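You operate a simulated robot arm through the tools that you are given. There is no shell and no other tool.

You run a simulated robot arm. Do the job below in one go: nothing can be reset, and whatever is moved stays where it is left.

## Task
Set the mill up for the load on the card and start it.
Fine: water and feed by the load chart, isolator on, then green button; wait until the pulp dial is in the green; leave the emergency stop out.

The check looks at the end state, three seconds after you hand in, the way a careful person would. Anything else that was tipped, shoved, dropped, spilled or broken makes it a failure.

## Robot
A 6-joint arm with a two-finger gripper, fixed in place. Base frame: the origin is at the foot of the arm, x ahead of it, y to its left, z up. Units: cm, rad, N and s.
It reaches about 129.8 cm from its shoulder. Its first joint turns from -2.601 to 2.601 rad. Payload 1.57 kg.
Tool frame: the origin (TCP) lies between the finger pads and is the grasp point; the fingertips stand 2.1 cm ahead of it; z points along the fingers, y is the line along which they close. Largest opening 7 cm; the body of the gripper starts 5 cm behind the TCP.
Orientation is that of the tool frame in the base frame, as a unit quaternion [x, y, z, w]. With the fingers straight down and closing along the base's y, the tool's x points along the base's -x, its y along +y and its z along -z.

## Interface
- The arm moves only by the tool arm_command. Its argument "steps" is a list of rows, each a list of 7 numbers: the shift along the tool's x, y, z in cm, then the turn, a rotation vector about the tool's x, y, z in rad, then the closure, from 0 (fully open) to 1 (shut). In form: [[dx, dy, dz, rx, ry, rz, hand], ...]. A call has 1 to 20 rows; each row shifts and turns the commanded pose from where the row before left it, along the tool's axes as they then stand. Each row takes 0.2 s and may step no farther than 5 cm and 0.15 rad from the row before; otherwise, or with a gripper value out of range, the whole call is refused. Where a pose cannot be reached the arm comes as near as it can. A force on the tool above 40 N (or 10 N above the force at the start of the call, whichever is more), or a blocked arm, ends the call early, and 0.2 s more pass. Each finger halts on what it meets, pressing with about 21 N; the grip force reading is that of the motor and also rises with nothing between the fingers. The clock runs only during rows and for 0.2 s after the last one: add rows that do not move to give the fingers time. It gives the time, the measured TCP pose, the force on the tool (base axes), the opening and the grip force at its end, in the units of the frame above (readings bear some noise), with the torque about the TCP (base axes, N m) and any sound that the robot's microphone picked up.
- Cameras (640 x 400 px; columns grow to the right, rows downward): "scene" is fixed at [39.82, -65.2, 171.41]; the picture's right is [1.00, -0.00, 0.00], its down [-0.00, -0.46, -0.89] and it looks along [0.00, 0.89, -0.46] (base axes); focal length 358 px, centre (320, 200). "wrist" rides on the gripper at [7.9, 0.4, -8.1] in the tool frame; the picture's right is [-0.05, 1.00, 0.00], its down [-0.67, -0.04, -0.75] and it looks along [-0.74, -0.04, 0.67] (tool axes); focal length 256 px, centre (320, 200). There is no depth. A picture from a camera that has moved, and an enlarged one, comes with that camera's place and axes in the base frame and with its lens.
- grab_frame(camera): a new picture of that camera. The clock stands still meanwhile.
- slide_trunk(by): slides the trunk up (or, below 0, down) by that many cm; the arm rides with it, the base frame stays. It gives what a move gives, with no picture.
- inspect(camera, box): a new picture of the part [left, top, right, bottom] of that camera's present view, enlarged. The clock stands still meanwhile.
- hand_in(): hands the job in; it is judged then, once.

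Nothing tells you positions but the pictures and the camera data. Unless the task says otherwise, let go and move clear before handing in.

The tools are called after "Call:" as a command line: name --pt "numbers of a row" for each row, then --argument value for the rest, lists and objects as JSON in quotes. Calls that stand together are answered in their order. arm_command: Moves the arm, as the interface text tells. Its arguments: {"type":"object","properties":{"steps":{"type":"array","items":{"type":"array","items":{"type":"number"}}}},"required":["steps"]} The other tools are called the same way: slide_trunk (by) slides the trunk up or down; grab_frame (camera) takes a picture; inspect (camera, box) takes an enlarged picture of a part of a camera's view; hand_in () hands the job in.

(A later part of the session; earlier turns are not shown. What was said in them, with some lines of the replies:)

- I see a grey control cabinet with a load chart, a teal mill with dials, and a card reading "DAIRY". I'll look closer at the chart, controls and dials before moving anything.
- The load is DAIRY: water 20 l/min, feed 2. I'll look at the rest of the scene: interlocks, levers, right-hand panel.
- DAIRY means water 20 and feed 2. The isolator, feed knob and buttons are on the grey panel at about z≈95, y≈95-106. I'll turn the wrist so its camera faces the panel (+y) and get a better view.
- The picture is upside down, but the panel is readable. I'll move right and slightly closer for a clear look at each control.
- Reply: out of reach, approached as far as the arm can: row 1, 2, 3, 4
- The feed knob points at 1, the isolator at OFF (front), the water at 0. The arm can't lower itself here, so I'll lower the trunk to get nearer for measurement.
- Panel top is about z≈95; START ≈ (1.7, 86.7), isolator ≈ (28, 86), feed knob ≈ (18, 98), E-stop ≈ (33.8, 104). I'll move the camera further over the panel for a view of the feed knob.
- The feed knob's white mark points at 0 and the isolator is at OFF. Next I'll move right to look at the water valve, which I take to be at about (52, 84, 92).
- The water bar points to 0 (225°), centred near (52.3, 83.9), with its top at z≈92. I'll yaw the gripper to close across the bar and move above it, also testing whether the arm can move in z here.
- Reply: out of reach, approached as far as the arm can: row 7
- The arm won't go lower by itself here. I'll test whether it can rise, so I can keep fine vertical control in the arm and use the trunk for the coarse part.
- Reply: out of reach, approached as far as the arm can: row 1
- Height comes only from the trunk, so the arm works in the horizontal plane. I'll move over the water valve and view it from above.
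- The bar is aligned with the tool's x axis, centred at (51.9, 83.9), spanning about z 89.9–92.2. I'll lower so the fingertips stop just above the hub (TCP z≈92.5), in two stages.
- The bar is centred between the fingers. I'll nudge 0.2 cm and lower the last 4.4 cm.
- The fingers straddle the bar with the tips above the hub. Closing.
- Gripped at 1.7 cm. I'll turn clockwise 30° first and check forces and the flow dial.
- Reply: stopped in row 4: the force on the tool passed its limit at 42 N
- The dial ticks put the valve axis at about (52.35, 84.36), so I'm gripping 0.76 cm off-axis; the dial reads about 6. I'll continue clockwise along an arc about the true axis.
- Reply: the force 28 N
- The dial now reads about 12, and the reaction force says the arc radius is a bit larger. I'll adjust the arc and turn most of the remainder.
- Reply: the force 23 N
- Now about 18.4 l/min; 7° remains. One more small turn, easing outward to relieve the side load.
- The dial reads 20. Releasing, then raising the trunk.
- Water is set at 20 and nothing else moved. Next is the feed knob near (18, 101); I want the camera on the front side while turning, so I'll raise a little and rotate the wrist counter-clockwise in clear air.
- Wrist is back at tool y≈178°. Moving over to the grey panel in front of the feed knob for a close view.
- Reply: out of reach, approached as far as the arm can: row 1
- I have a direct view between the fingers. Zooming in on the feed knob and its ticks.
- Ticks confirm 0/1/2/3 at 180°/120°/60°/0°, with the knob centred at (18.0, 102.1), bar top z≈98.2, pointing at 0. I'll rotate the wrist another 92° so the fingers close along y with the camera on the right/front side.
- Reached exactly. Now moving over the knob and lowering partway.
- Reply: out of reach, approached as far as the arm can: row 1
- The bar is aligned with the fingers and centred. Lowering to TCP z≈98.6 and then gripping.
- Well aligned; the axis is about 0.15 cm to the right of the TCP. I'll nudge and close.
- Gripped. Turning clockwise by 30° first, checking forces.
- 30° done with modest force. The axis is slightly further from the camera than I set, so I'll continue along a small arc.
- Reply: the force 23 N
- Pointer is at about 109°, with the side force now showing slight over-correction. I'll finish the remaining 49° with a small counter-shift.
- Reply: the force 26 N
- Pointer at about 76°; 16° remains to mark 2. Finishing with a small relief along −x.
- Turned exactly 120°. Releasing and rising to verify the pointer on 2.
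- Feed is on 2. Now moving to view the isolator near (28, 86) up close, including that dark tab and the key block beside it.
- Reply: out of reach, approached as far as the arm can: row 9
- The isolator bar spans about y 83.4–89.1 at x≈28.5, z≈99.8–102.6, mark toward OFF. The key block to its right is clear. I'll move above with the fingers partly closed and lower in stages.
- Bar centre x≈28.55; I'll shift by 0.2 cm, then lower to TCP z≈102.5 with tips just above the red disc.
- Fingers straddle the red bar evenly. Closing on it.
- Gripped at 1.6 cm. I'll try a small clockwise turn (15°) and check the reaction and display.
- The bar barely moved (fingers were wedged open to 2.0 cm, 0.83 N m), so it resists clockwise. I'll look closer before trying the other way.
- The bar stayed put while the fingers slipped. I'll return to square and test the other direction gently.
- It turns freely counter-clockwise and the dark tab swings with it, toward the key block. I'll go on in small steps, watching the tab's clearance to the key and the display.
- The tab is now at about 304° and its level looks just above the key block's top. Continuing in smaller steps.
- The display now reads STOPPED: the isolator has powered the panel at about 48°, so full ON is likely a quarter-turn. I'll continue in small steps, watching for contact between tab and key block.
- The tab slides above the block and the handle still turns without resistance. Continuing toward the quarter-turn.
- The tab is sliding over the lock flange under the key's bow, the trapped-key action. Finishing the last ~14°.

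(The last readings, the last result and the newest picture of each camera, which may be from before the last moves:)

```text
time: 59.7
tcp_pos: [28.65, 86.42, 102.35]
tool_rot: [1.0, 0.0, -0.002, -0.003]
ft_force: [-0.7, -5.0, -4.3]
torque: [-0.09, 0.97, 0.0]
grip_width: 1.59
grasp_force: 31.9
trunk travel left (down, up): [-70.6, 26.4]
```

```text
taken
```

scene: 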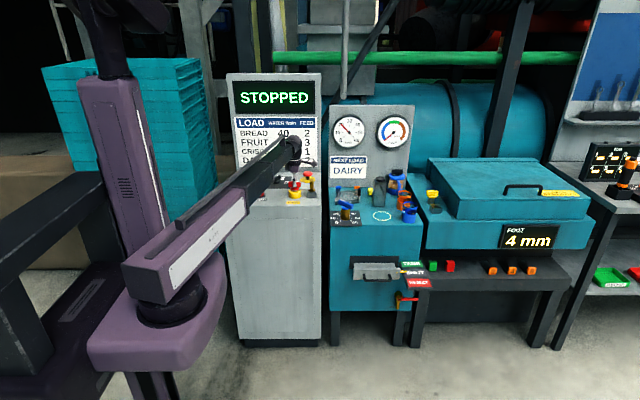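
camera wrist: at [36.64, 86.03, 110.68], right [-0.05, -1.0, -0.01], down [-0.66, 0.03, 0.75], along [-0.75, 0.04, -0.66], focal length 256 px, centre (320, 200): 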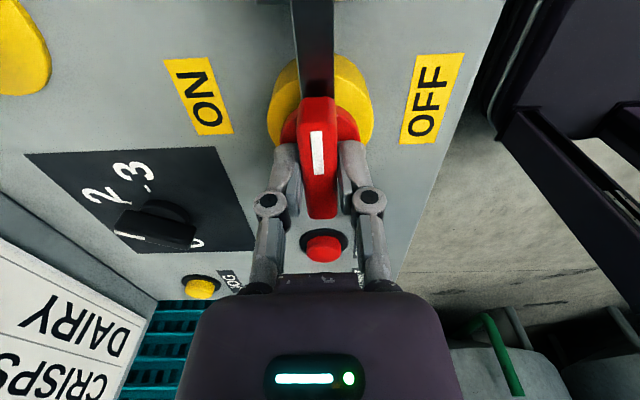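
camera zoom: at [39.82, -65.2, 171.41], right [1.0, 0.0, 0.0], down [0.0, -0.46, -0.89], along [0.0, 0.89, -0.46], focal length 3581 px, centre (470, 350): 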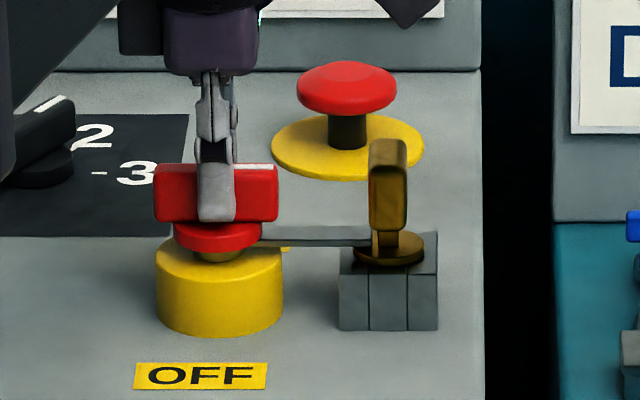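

Pointer is now a quarter-turn from OFF, display still STOPPED. I'll check gently whether this is the end stop or whether the handle goes on toward the ON label.

Call:
arm_command --pt "0 0 0 0 0 -0.08 1" --pt "0 0 0 0 0 -0.08 1" --pt "0 0 0 0 0 0 1"

Call:
inspect --camera "wrist" --box '[220, 0, 420, 230]'

Call:
inspect --camera "scene" --box '[285, 165, 325, 205]'

```text
time: 60.5
tcp_pos: [28.65, 86.56, 102.45]
tool_rot: [0.997, 0.079, 0.0, -0.004]
ft_force: [-2.8, -6.5, -5.1]
torque: [-0.1, -0.14, -0.73]
grip_width: 1.8
grasp_force: 32.4
trunk travel left (down, up): [-70.6, 26.4]
```

```text
1.74 times, centred on (320, 115) of wrist
camera zoom: at [36.61, 87.29, 110.71], right [0.1, -0.99, -0.01], down [-0.66, -0.07, 0.74], along [-0.74, -0.07, -0.67], focal length 445 px, centre (320, 348)
```

zoom: 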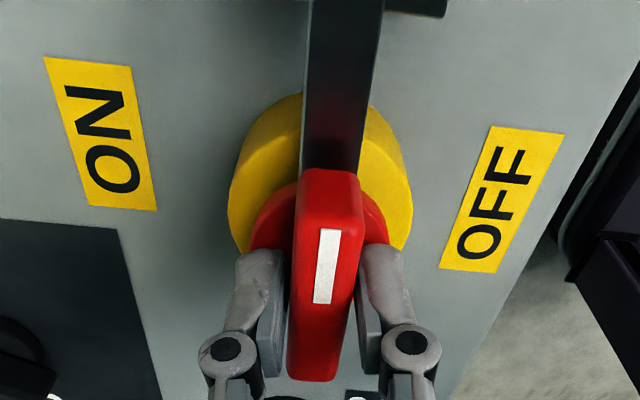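

```text
10.00 times, centred on (305, 185) of scene
camera zoom: at [39.82, -65.2, 171.41], right [1.0, 0.0, 0.0], down [0.0, -0.46, -0.89], along [0.0, 0.89, -0.46], focal length 3581 px, centre (470, 350)
```

zoom: 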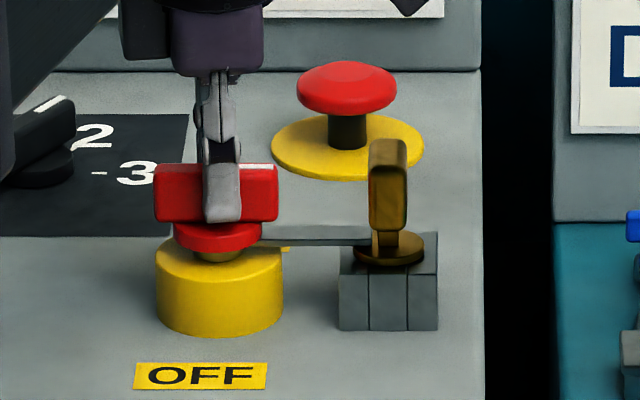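

That is the end stop (0.73 N m, bar stays square), and the panel is powered. I'll square up, release, and rise.

Call:
arm_command --pt "0 0 0 0 0 0.08 1" --pt "0 0 0 0 0 0.07 1" --pt "0 0 0 0 0 0 0.7" --pt "0 0 0 0 0 0 0.4" --pt "0 0 0 0 0 0 0.25" --pt "0 0 0 0 0 0 0.25"

Call:
slide_trunk --by 10

Call:
inspect --camera "scene" --box '[220, 70, 330, 210]'

Call:
grab_frame --camera "wrist"

```text
time: 61.9
tcp_pos: [28.59, 86.46, 102.56]
tool_rot: [1.0, 0.004, -0.001, -0.004]
ft_force: [0.1, 0.4, 0.0]
torque: [-0.03, 0.0, 0.0]
grip_width: 5.28
grasp_force: 0.0
trunk travel left (down, up): [-70.6, 26.4]
```

```text
time: 63.2
tcp_pos: [28.54, 86.56, 112.56]
tool_rot: [1.0, 0.003, -0.001, -0.004]
ft_force: [0.0, 0.7, 0.1]
torque: [0.01, -0.01, 0.02]
grip_width: 5.24
grasp_force: 0.1
trunk travel left (down, up): [-80.6, 16.4]
```

```text
2.86 times, centred on (275, 140) of scene
camera zoom: at [39.82, -65.2, 171.41], right [1.0, 0.0, 0.0], down [0.0, -0.46, -0.89], along [0.0, 0.89, -0.46], focal length 1023 px, centre (449, 371)
```

zoom: 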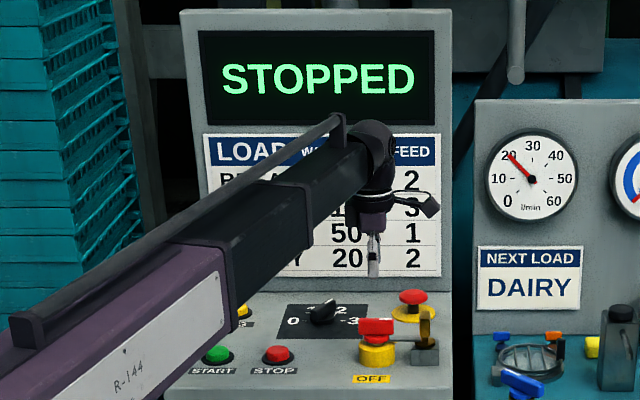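

```text
taken
camera wrist: at [36.61, 86.15, 120.68], right [-0.05, -1.0, -0.01], down [-0.67, 0.03, 0.75], along [-0.74, 0.04, -0.67], focal length 256 px, centre (320, 200)
```

wrist: 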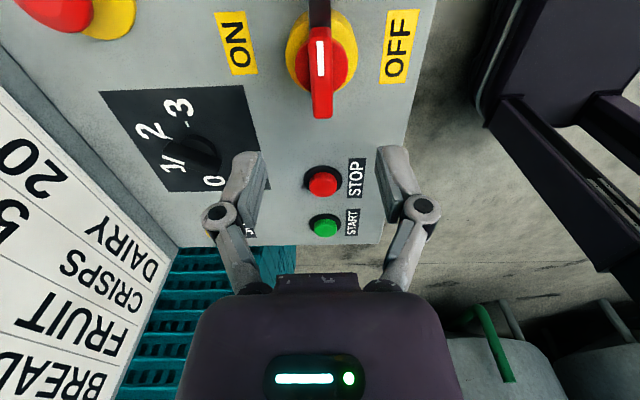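

Isolator ON, water 20, feed 2, display STOPPED, E-stop untouched. Next: move left over the START button with fingers closed, keeping the camera on the right side.

Call:
arm_command --pt "-4.2 -0.05 0 0 0 0 1" --pt "-4.2 -0.05 0 0 0 0 1" --pt "-4.2 -0.05 0 0 0 0 1" --pt "-4.2 -0.05 0 0 0 0 1" --pt "-4.2 -0.05 0 0 0 0 1" --pt "-4.2 -0.05 0 0 0 0 1" --pt "0 0 0 0 0 0 1"

Call:
grab_frame --camera "wrist"

Call:
grab_frame --camera "scene"

```text
time: 64.8
tcp_pos: [3.77, 87.09, 112.44]
tool_rot: [1.0, 0.004, -0.001, -0.004]
ft_force: [0.7, -0.4, -0.4]
torque: [0.02, -0.02, -0.04]
grip_width: 0.01
grasp_force: 21.7
trunk travel left (down, up): [-80.6, 16.4]
```

```text
taken
camera wrist: at [11.85, 86.66, 120.69], right [-0.05, -1.0, -0.01], down [-0.67, 0.03, 0.75], along [-0.74, 0.04, -0.67], focal length 256 px, centre (320, 200)
```

wrist: 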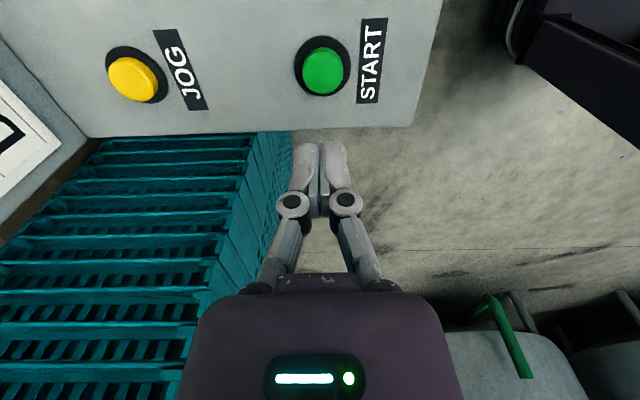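

```text
taken
```

scene: 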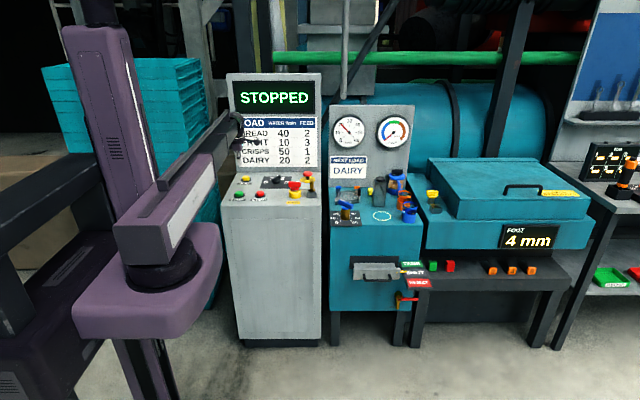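

START's cap is at about (2.5, 86.9). Shifting over it and lowering to just above it.

Call:
arm_command --pt "-1.25 0.15 0 0 0 0 1" --pt "0 0 0 0 0 0 1"

Call:
slide_trunk --by -10

Call:
grab_frame --camera "wrist"

Call:
inspect --camera "scene" --box '[215, 150, 275, 210]'

```text
time: 65.4
tcp_pos: [2.54, 86.66, 112.44]
tool_rot: [1.0, 0.004, -0.001, -0.003]
ft_force: [-0.7, -0.9, 0.3]
torque: [-0.04, -0.02, -0.01]
grip_width: 0.0
grasp_force: 20.8
trunk travel left (down, up): [-80.6, 16.4]
```

```text
time: 66.7
tcp_pos: [2.52, 86.73, 102.49]
tool_rot: [1.0, 0.003, 0.0, -0.004]
ft_force: [-0.4, -0.4, 0.6]
torque: [0.01, 0.03, 0.0]
grip_width: 0.0
grasp_force: 21.4
trunk travel left (down, up): [-70.6, 26.4]
```

```text
taken
camera wrist: at [10.55, 86.37, 110.71], right [-0.05, -1.0, -0.01], down [-0.67, 0.03, 0.75], along [-0.74, 0.04, -0.67], focal length 256 px, centre (320, 200)
```

wrist: 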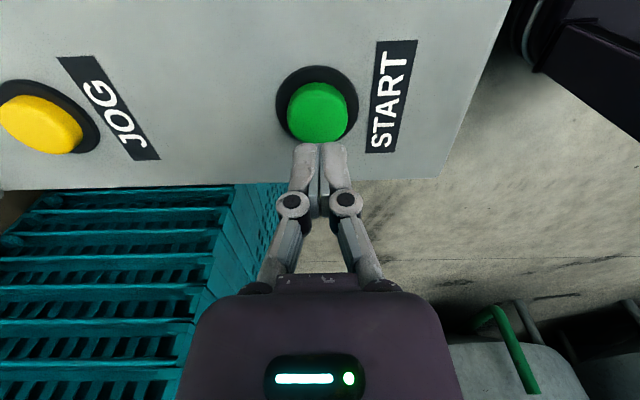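

```text
6.67 times, centred on (245, 180) of scene
camera zoom: at [39.82, -65.2, 171.41], right [1.0, 0.0, 0.0], down [0.0, -0.46, -0.89], along [0.0, 0.89, -0.46], focal length 2387 px, centre (820, 333)
```

zoom: 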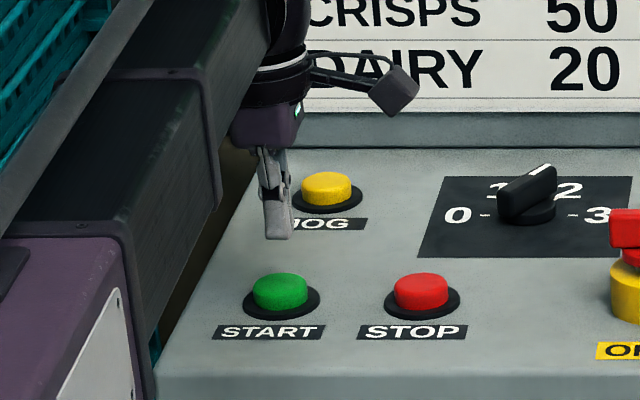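

The closed fingertips are lined up over the green cap. Lowering close, then pressing in small steps.

Call:
slide_trunk --by -2.6

Call:
inspect --camera "scene" --box '[225, 165, 275, 210]'

Call:
grab_frame --camera "wrist"

```text
time: 67.4
tcp_pos: [2.43, 86.76, 99.84]
tool_rot: [1.0, 0.003, 0.0, -0.003]
ft_force: [0.2, 0.0, 0.3]
torque: [-0.01, 0.0, -0.01]
grip_width: 0.03
grasp_force: 21.5
trunk travel left (down, up): [-68.0, 29.0]
```

```text
8.89 times, centred on (250, 188) of scene
camera zoom: at [39.82, -65.2, 171.41], right [1.0, 0.0, 0.0], down [0.0, -0.46, -0.89], along [0.0, 0.89, -0.46], focal length 3183 px, centre (942, 311)
```

zoom: 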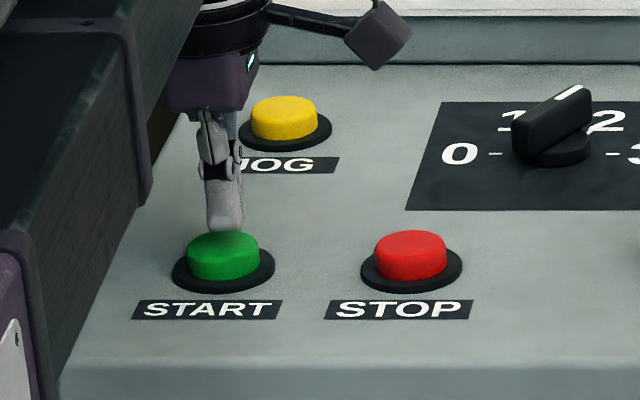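

```text
taken
camera wrist: at [10.55, 86.36, 108.1], right [-0.05, -1.0, -0.01], down [-0.67, 0.03, 0.75], along [-0.74, 0.04, -0.67], focal length 256 px, centre (320, 200)
```

wrist: 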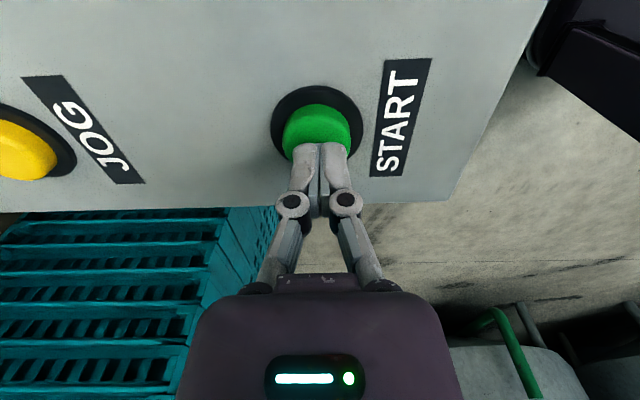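

Tips are centred just above the cap. Pressing down in small steps.

Call:
slide_trunk --by -0.6

Call:
inspect --camera "scene" --box '[220, 70, 330, 210]'

```text
time: 68.0
tcp_pos: [2.57, 86.72, 99.28]
tool_rot: [1.0, 0.004, 0.0, -0.004]
ft_force: [0.7, 0.5, 0.6]
torque: [0.01, 0.01, -0.01]
grip_width: 0.0
grasp_force: 20.9
trunk travel left (down, up): [-67.4, 29.6]
```

```text
2.86 times, centred on (275, 140) of scene
camera zoom: at [39.82, -65.2, 171.41], right [1.0, 0.0, 0.0], down [0.0, -0.46, -0.89], along [0.0, 0.89, -0.46], focal length 1023 px, centre (449, 371)
```

zoom: 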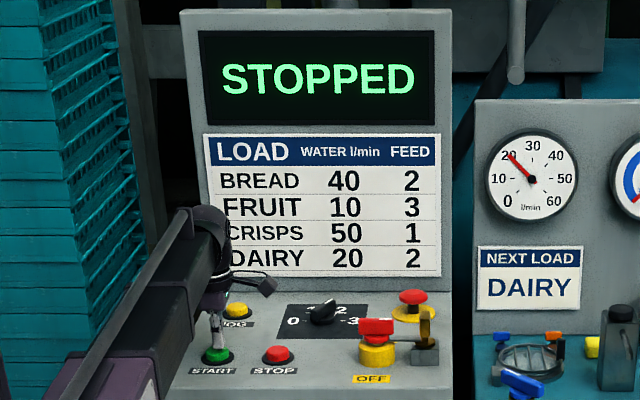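

Call:
slide_trunk --by -0.5

```text
time: 68.5
tcp_pos: [2.39, 86.73, 98.74]
tool_rot: [1.0, 0.003, 0.0, -0.004]
ft_force: [1.0, -0.3, 0.3]
torque: [0.0, -0.04, 0.01]
grip_width: 0.0
grasp_force: 21.2
trunk travel left (down, up): [-66.9, 30.1]
```

No contact yet with the tips at about z 96.6; the display still says STOPPED. Another small step down.

Call:
slide_trunk --by -0.4

Call:
inspect --camera "scene" --box '[225, 165, 275, 210]'

```text
time: 69.1
tcp_pos: [2.61, 86.76, 98.23]
tool_rot: [1.0, 0.003, 0.001, -0.003]
ft_force: [-0.5, 0.9, 1.8]
torque: [0.01, 0.03, 0.01]
grip_width: 0.59
grasp_force: 28.9
trunk travel left (down, up): [-66.5, 30.5]
```

```text
8.89 times, centred on (250, 188) of scene
camera zoom: at [39.82, -65.2, 171.41], right [1.0, 0.0, 0.0], down [0.0, -0.46, -0.89], along [0.0, 0.89, -0.46], focal length 3183 px, centre (942, 311)
```

zoom: 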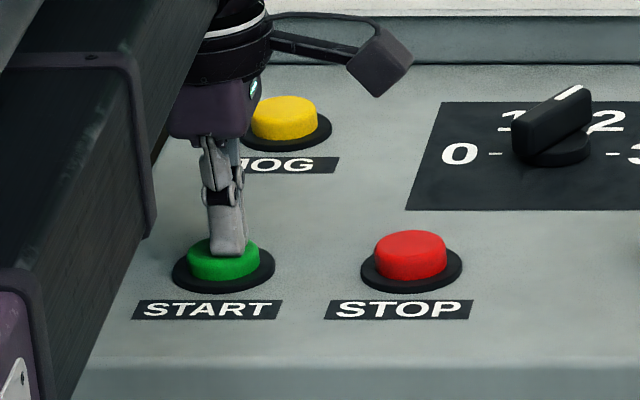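

Contact now (the cap looks slightly lower). Checking the display.

Call:
grab_frame --camera "scene"

Call:
grab_frame --camera "wrist"

```text
taken
```

scene: 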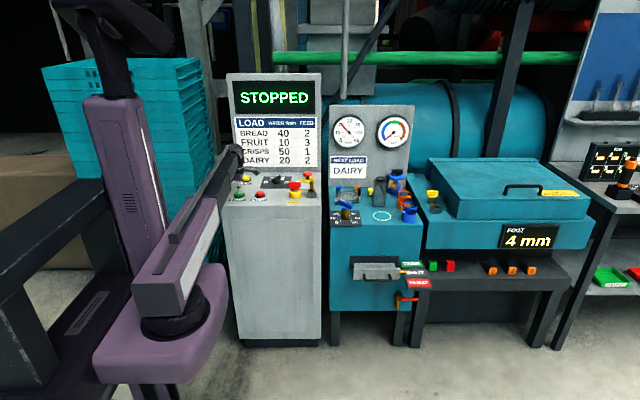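

```text
taken
camera wrist: at [10.54, 86.37, 106.61], right [-0.05, -1.0, -0.01], down [-0.67, 0.03, 0.75], along [-0.74, 0.04, -0.67], focal length 256 px, centre (320, 200)
```

wrist: 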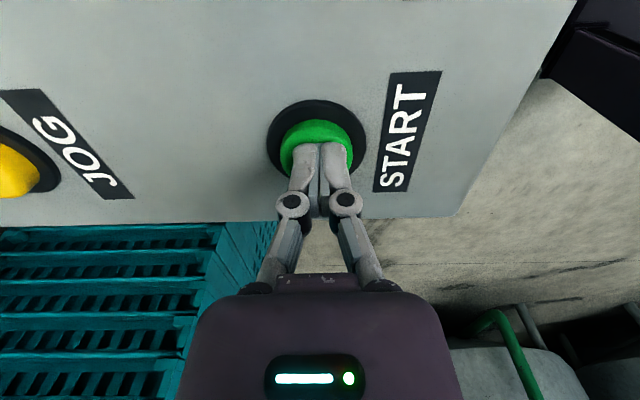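

Still STOPPED; pressing slightly further.

Call:
slide_trunk --by -0.3

Call:
inspect --camera "scene" --box '[220, 70, 330, 210]'

```text
time: 69.6
tcp_pos: [2.6, 86.84, 98.12]
tool_rot: [1.0, 0.003, 0.0, -0.004]
ft_force: [0.8, 0.9, 3.8]
torque: [-0.01, 0.03, 0.0]
grip_width: 0.59
grasp_force: 28.9
trunk travel left (down, up): [-66.2, 30.8]
heard: click
```

```text
2.86 times, centred on (275, 140) of scene
camera zoom: at [39.82, -65.2, 171.41], right [1.0, 0.0, 0.0], down [0.0, -0.46, -0.89], along [0.0, 0.89, -0.46], focal length 1023 px, centre (449, 371)
```

zoom: 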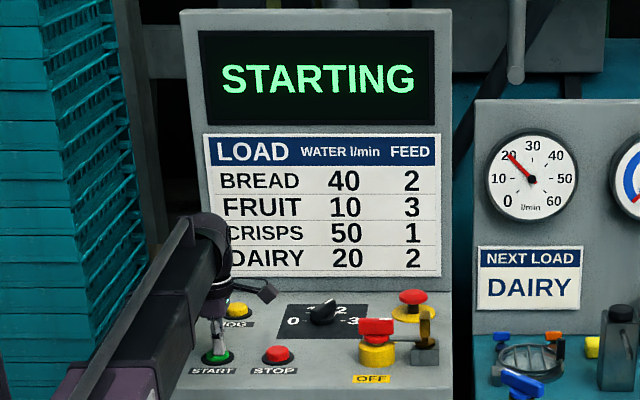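

A click, and the display says STARTING. Releasing the button by raising the trunk.

Call:
slide_trunk --by 12

Call:
grab_frame --camera "scene"

Call:
inspect --camera "scene" --box '[320, 100, 430, 170]'

```text
time: 71.1
tcp_pos: [2.45, 86.83, 110.05]
tool_rot: [1.0, 0.004, 0.001, -0.004]
ft_force: [-0.1, 0.1, -0.4]
torque: [-0.04, -0.01, 0.0]
grip_width: 0.0
grasp_force: 28.5
trunk travel left (down, up): [-78.2, 18.8]
```

```text
taken
```

scene: 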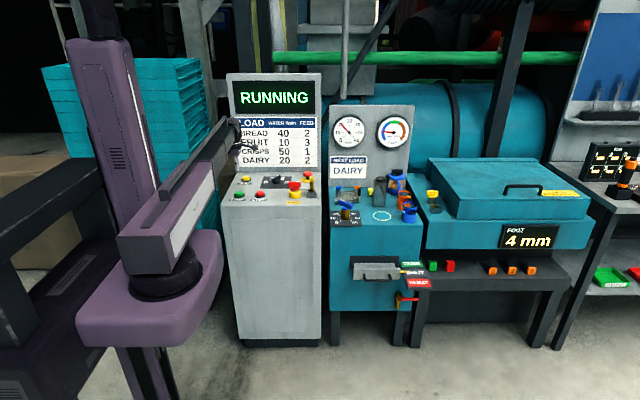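

```text
5.71 times, centred on (375, 135) of scene
camera zoom: at [39.82, -65.2, 171.41], right [1.0, 0.0, 0.0], down [0.0, -0.46, -0.89], along [0.0, 0.89, -0.46], focal length 2046 px, centre (6, 571)
```

zoom: 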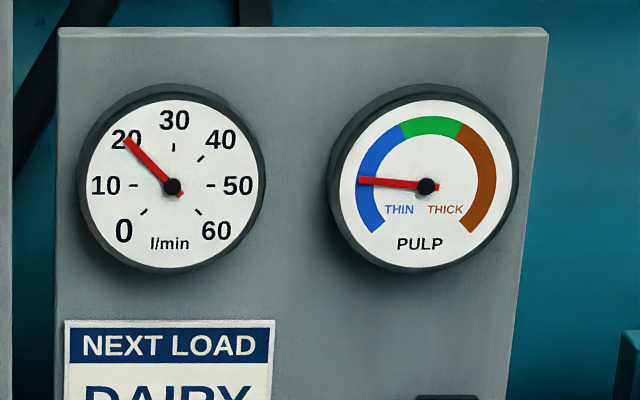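

RUNNING, and the pulp dial is rising through blue toward green. I'll back the arm off from the panel while waiting.

Call:
slide_trunk --by 6

Call:
arm_command --pt "1.4 4 0 0 0 0 0.5" --pt "1.4 4 0 0 0 0 0.3" --pt "1.4 4 0 0 0 0 0" --pt "1.4 4 0 0 0 0 0" --pt "1.4 4 0 0 0 0 0" --pt "1.4 4 0 0 0 0 0" --pt "0 0 0 0 0 0 0" --pt "0 0 0 0 0 0 0" --pt "0 0 0 0 0 0 0" --pt "0 0 0 0 0 0 0"

Call:
inspect --camera "scene" --box '[320, 100, 430, 170]'

Call:
grab_frame --camera "scene"

```text
time: 72.1
tcp_pos: [2.45, 86.7, 115.99]
tool_rot: [1.0, 0.004, -0.001, -0.004]
ft_force: [-0.2, -0.1, -0.5]
torque: [0.0, 0.05, 0.01]
grip_width: 0.0
grasp_force: 28.8
trunk travel left (down, up): [-84.2, 12.8]
```

```text
time: 74.3
tcp_pos: [10.75, 62.79, 116.09]
tool_rot: [1.0, 0.004, 0.0, -0.003]
ft_force: [0.0, 0.6, -0.4]
torque: [-0.02, -0.02, -0.01]
grip_width: 7.0
grasp_force: 0.0
out of reach, approached as far as the arm can: row 6
trunk travel left (down, up): [-84.2, 12.8]
```

```text
5.71 times, centred on (375, 135) of scene
camera zoom: at [39.82, -65.2, 171.41], right [1.0, 0.0, 0.0], down [0.0, -0.46, -0.89], along [0.0, 0.89, -0.46], focal length 2046 px, centre (6, 571)
```

zoom: 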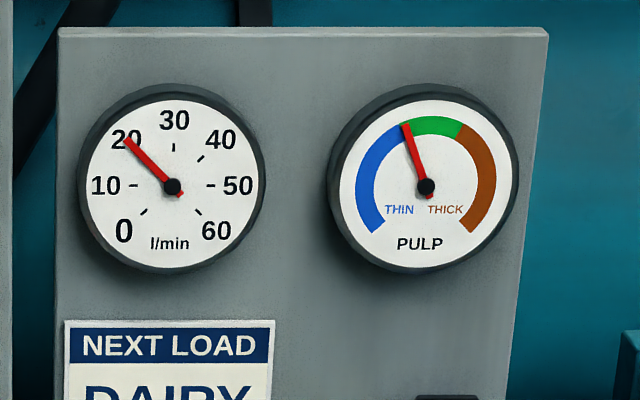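

```text
taken
```

scene: 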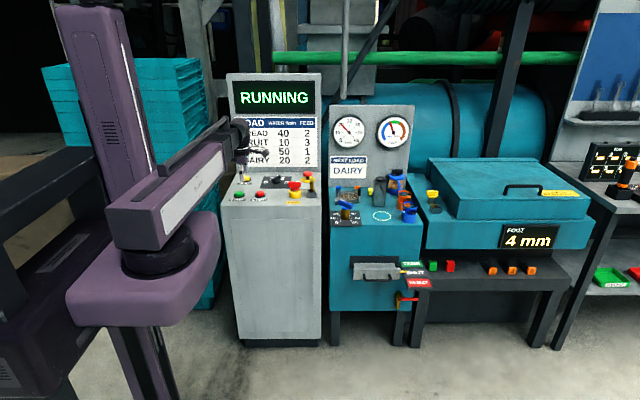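

The pulp needle is just entering green and still settling. I'll wait a few more seconds with the arm still and check where it settles.

Call:
arm_command --pt "0 0 0 0 0 0 0" --pt "0 0 0 0 0 0 0" --pt "0 0 0 0 0 0 0" --pt "0 0 0 0 0 0 0" --pt "0 0 0 0 0 0 0" --pt "0 0 0 0 0 0 0" --pt "0 0 0 0 0 0 0" --pt "0 0 0 0 0 0 0" --pt "0 0 0 0 0 0 0" --pt "0 0 0 0 0 0 0" --pt "0 0 0 0 0 0 0" --pt "0 0 0 0 0 0 0" --pt "0 0 0 0 0 0 0" --pt "0 0 0 0 0 0 0" --pt "0 0 0 0 0 0 0" --pt "0 0 0 0 0 0 0" --pt "0 0 0 0 0 0 0" --pt "0 0 0 0 0 0 0" --pt "0 0 0 0 0 0 0" --pt "0 0 0 0 0 0 0"

Call:
inspect --camera "scene" --box '[320, 100, 430, 170]'

```text
time: 78.5
tcp_pos: [10.78, 62.77, 116.14]
tool_rot: [1.0, 0.004, 0.001, -0.003]
ft_force: [0.7, -0.2, 0.7]
torque: [0.02, 0.03, 0.0]
grip_width: 7.01
grasp_force: 0.1
trunk travel left (down, up): [-84.2, 12.8]
```

```text
5.71 times, centred on (375, 135) of scene
camera zoom: at [39.82, -65.2, 171.41], right [1.0, 0.0, 0.0], down [0.0, -0.46, -0.89], along [0.0, 0.89, -0.46], focal length 2046 px, centre (6, 571)
```

zoom: 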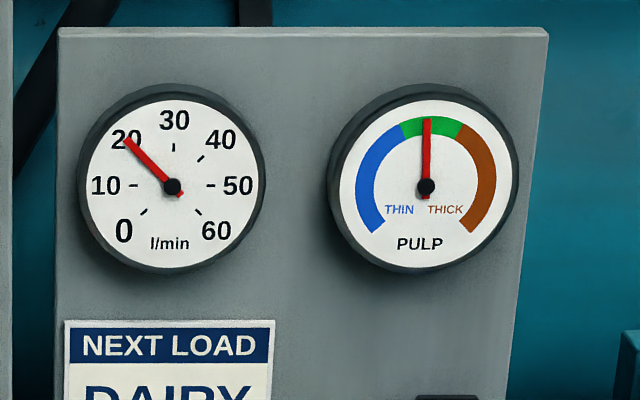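

The pulp needle is now in the middle of green. I'll wait a little more to be sure it holds, and check the whole scene once more.

Call:
arm_command --pt "0 0 0 0 0 0 0" --pt "0 0 0 0 0 0 0" --pt "0 0 0 0 0 0 0" --pt "0 0 0 0 0 0 0" --pt "0 0 0 0 0 0 0" --pt "0 0 0 0 0 0 0" --pt "0 0 0 0 0 0 0" --pt "0 0 0 0 0 0 0" --pt "0 0 0 0 0 0 0" --pt "0 0 0 0 0 0 0" --pt "0 0 0 0 0 0 0" --pt "0 0 0 0 0 0 0" --pt "0 0 0 0 0 0 0" --pt "0 0 0 0 0 0 0" --pt "0 0 0 0 0 0 0" --pt "0 0 0 0 0 0 0" --pt "0 0 0 0 0 0 0" --pt "0 0 0 0 0 0 0" --pt "0 0 0 0 0 0 0" --pt "0 0 0 0 0 0 0"

Call:
inspect --camera "scene" --box '[320, 100, 430, 170]'

Call:
inspect --camera "scene" --box '[220, 70, 330, 210]'

Call:
inspect --camera "scene" --box '[320, 165, 450, 235]'

Call:
grab_frame --camera "scene"

```text
time: 82.7
tcp_pos: [10.83, 62.71, 116.06]
tool_rot: [1.0, 0.003, 0.0, -0.004]
ft_force: [-0.1, -0.9, -0.2]
torque: [0.01, 0.0, 0.01]
grip_width: 6.99
grasp_force: 0.0
trunk travel left (down, up): [-84.2, 12.8]
```

```text
5.71 times, centred on (375, 135) of scene
camera zoom: at [39.82, -65.2, 171.41], right [1.0, 0.0, 0.0], down [0.0, -0.46, -0.89], along [0.0, 0.89, -0.46], focal length 2046 px, centre (6, 571)
```

zoom: 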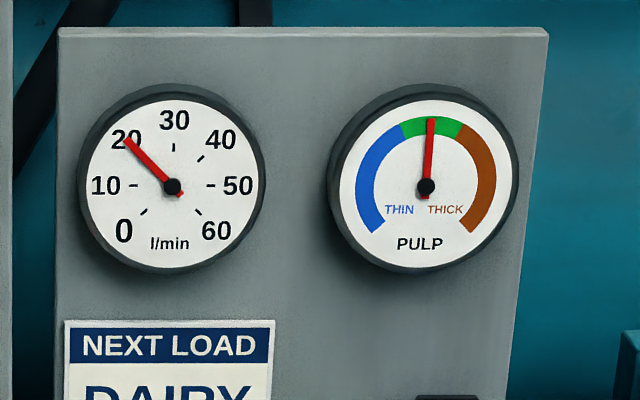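

```text
2.86 times, centred on (275, 140) of scene
camera zoom: at [39.82, -65.2, 171.41], right [1.0, 0.0, 0.0], down [0.0, -0.46, -0.89], along [0.0, 0.89, -0.46], focal length 1023 px, centre (449, 371)
```

zoom: 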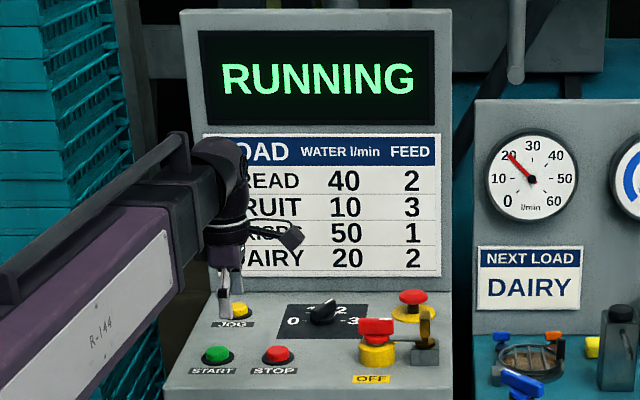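

```text
4.92 times, centred on (385, 200) of scene
camera zoom: at [39.82, -65.2, 171.41], right [1.0, 0.0, 0.0], down [0.0, -0.46, -0.89], along [0.0, 0.89, -0.46], focal length 1763 px, centre (0, 200)
```

zoom: 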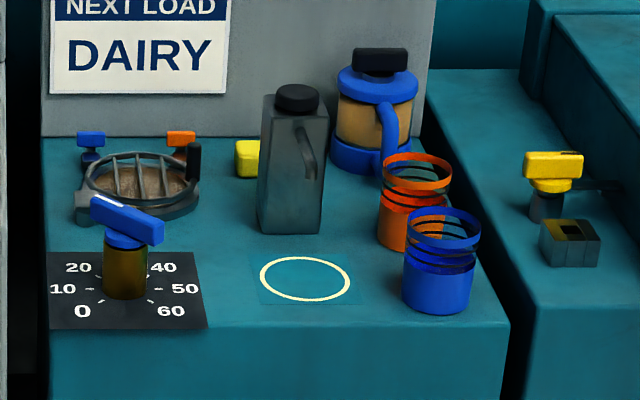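

```text
taken
```

scene: 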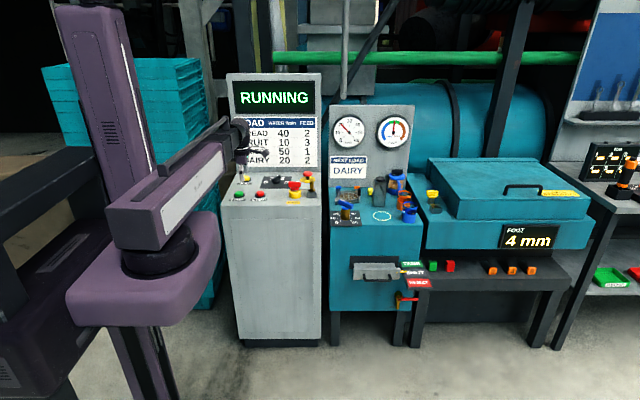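

The mill reads RUNNING, water is at 20, feed on 2, and the isolator is ON. The E-stop is out, the pulp needle is steady mid-green, and everything else is where it was. The arm is clear, so I'm handing in.

Call:
hand_in

```text
The job is handed in.
```

The mill is running on the DAIRY load, and I've handed the job in; no verdict has come back yet.

At hand-in:
- **Water:** the flow dial reads 20 l/min, as the load chart asks.
- **Feed:** the knob points at 2.
- **Isolator:** turned a quarter-turn from OFF to its end stop. The panel came on during the turn, but the handle stops short of the printed ON label.
- **Start:** I pressed the green button after the isolator was on. The display went from STARTING to RUNNING.
- **Pulp dial:** it climbed into the green and sat near the middle over the last few seconds I watched.
- **Emergency stop:** out, not touched.

In the last pictures nothing else looked moved, tipped or spilled. The arm is backed off from the panel with its gripper open and empty.
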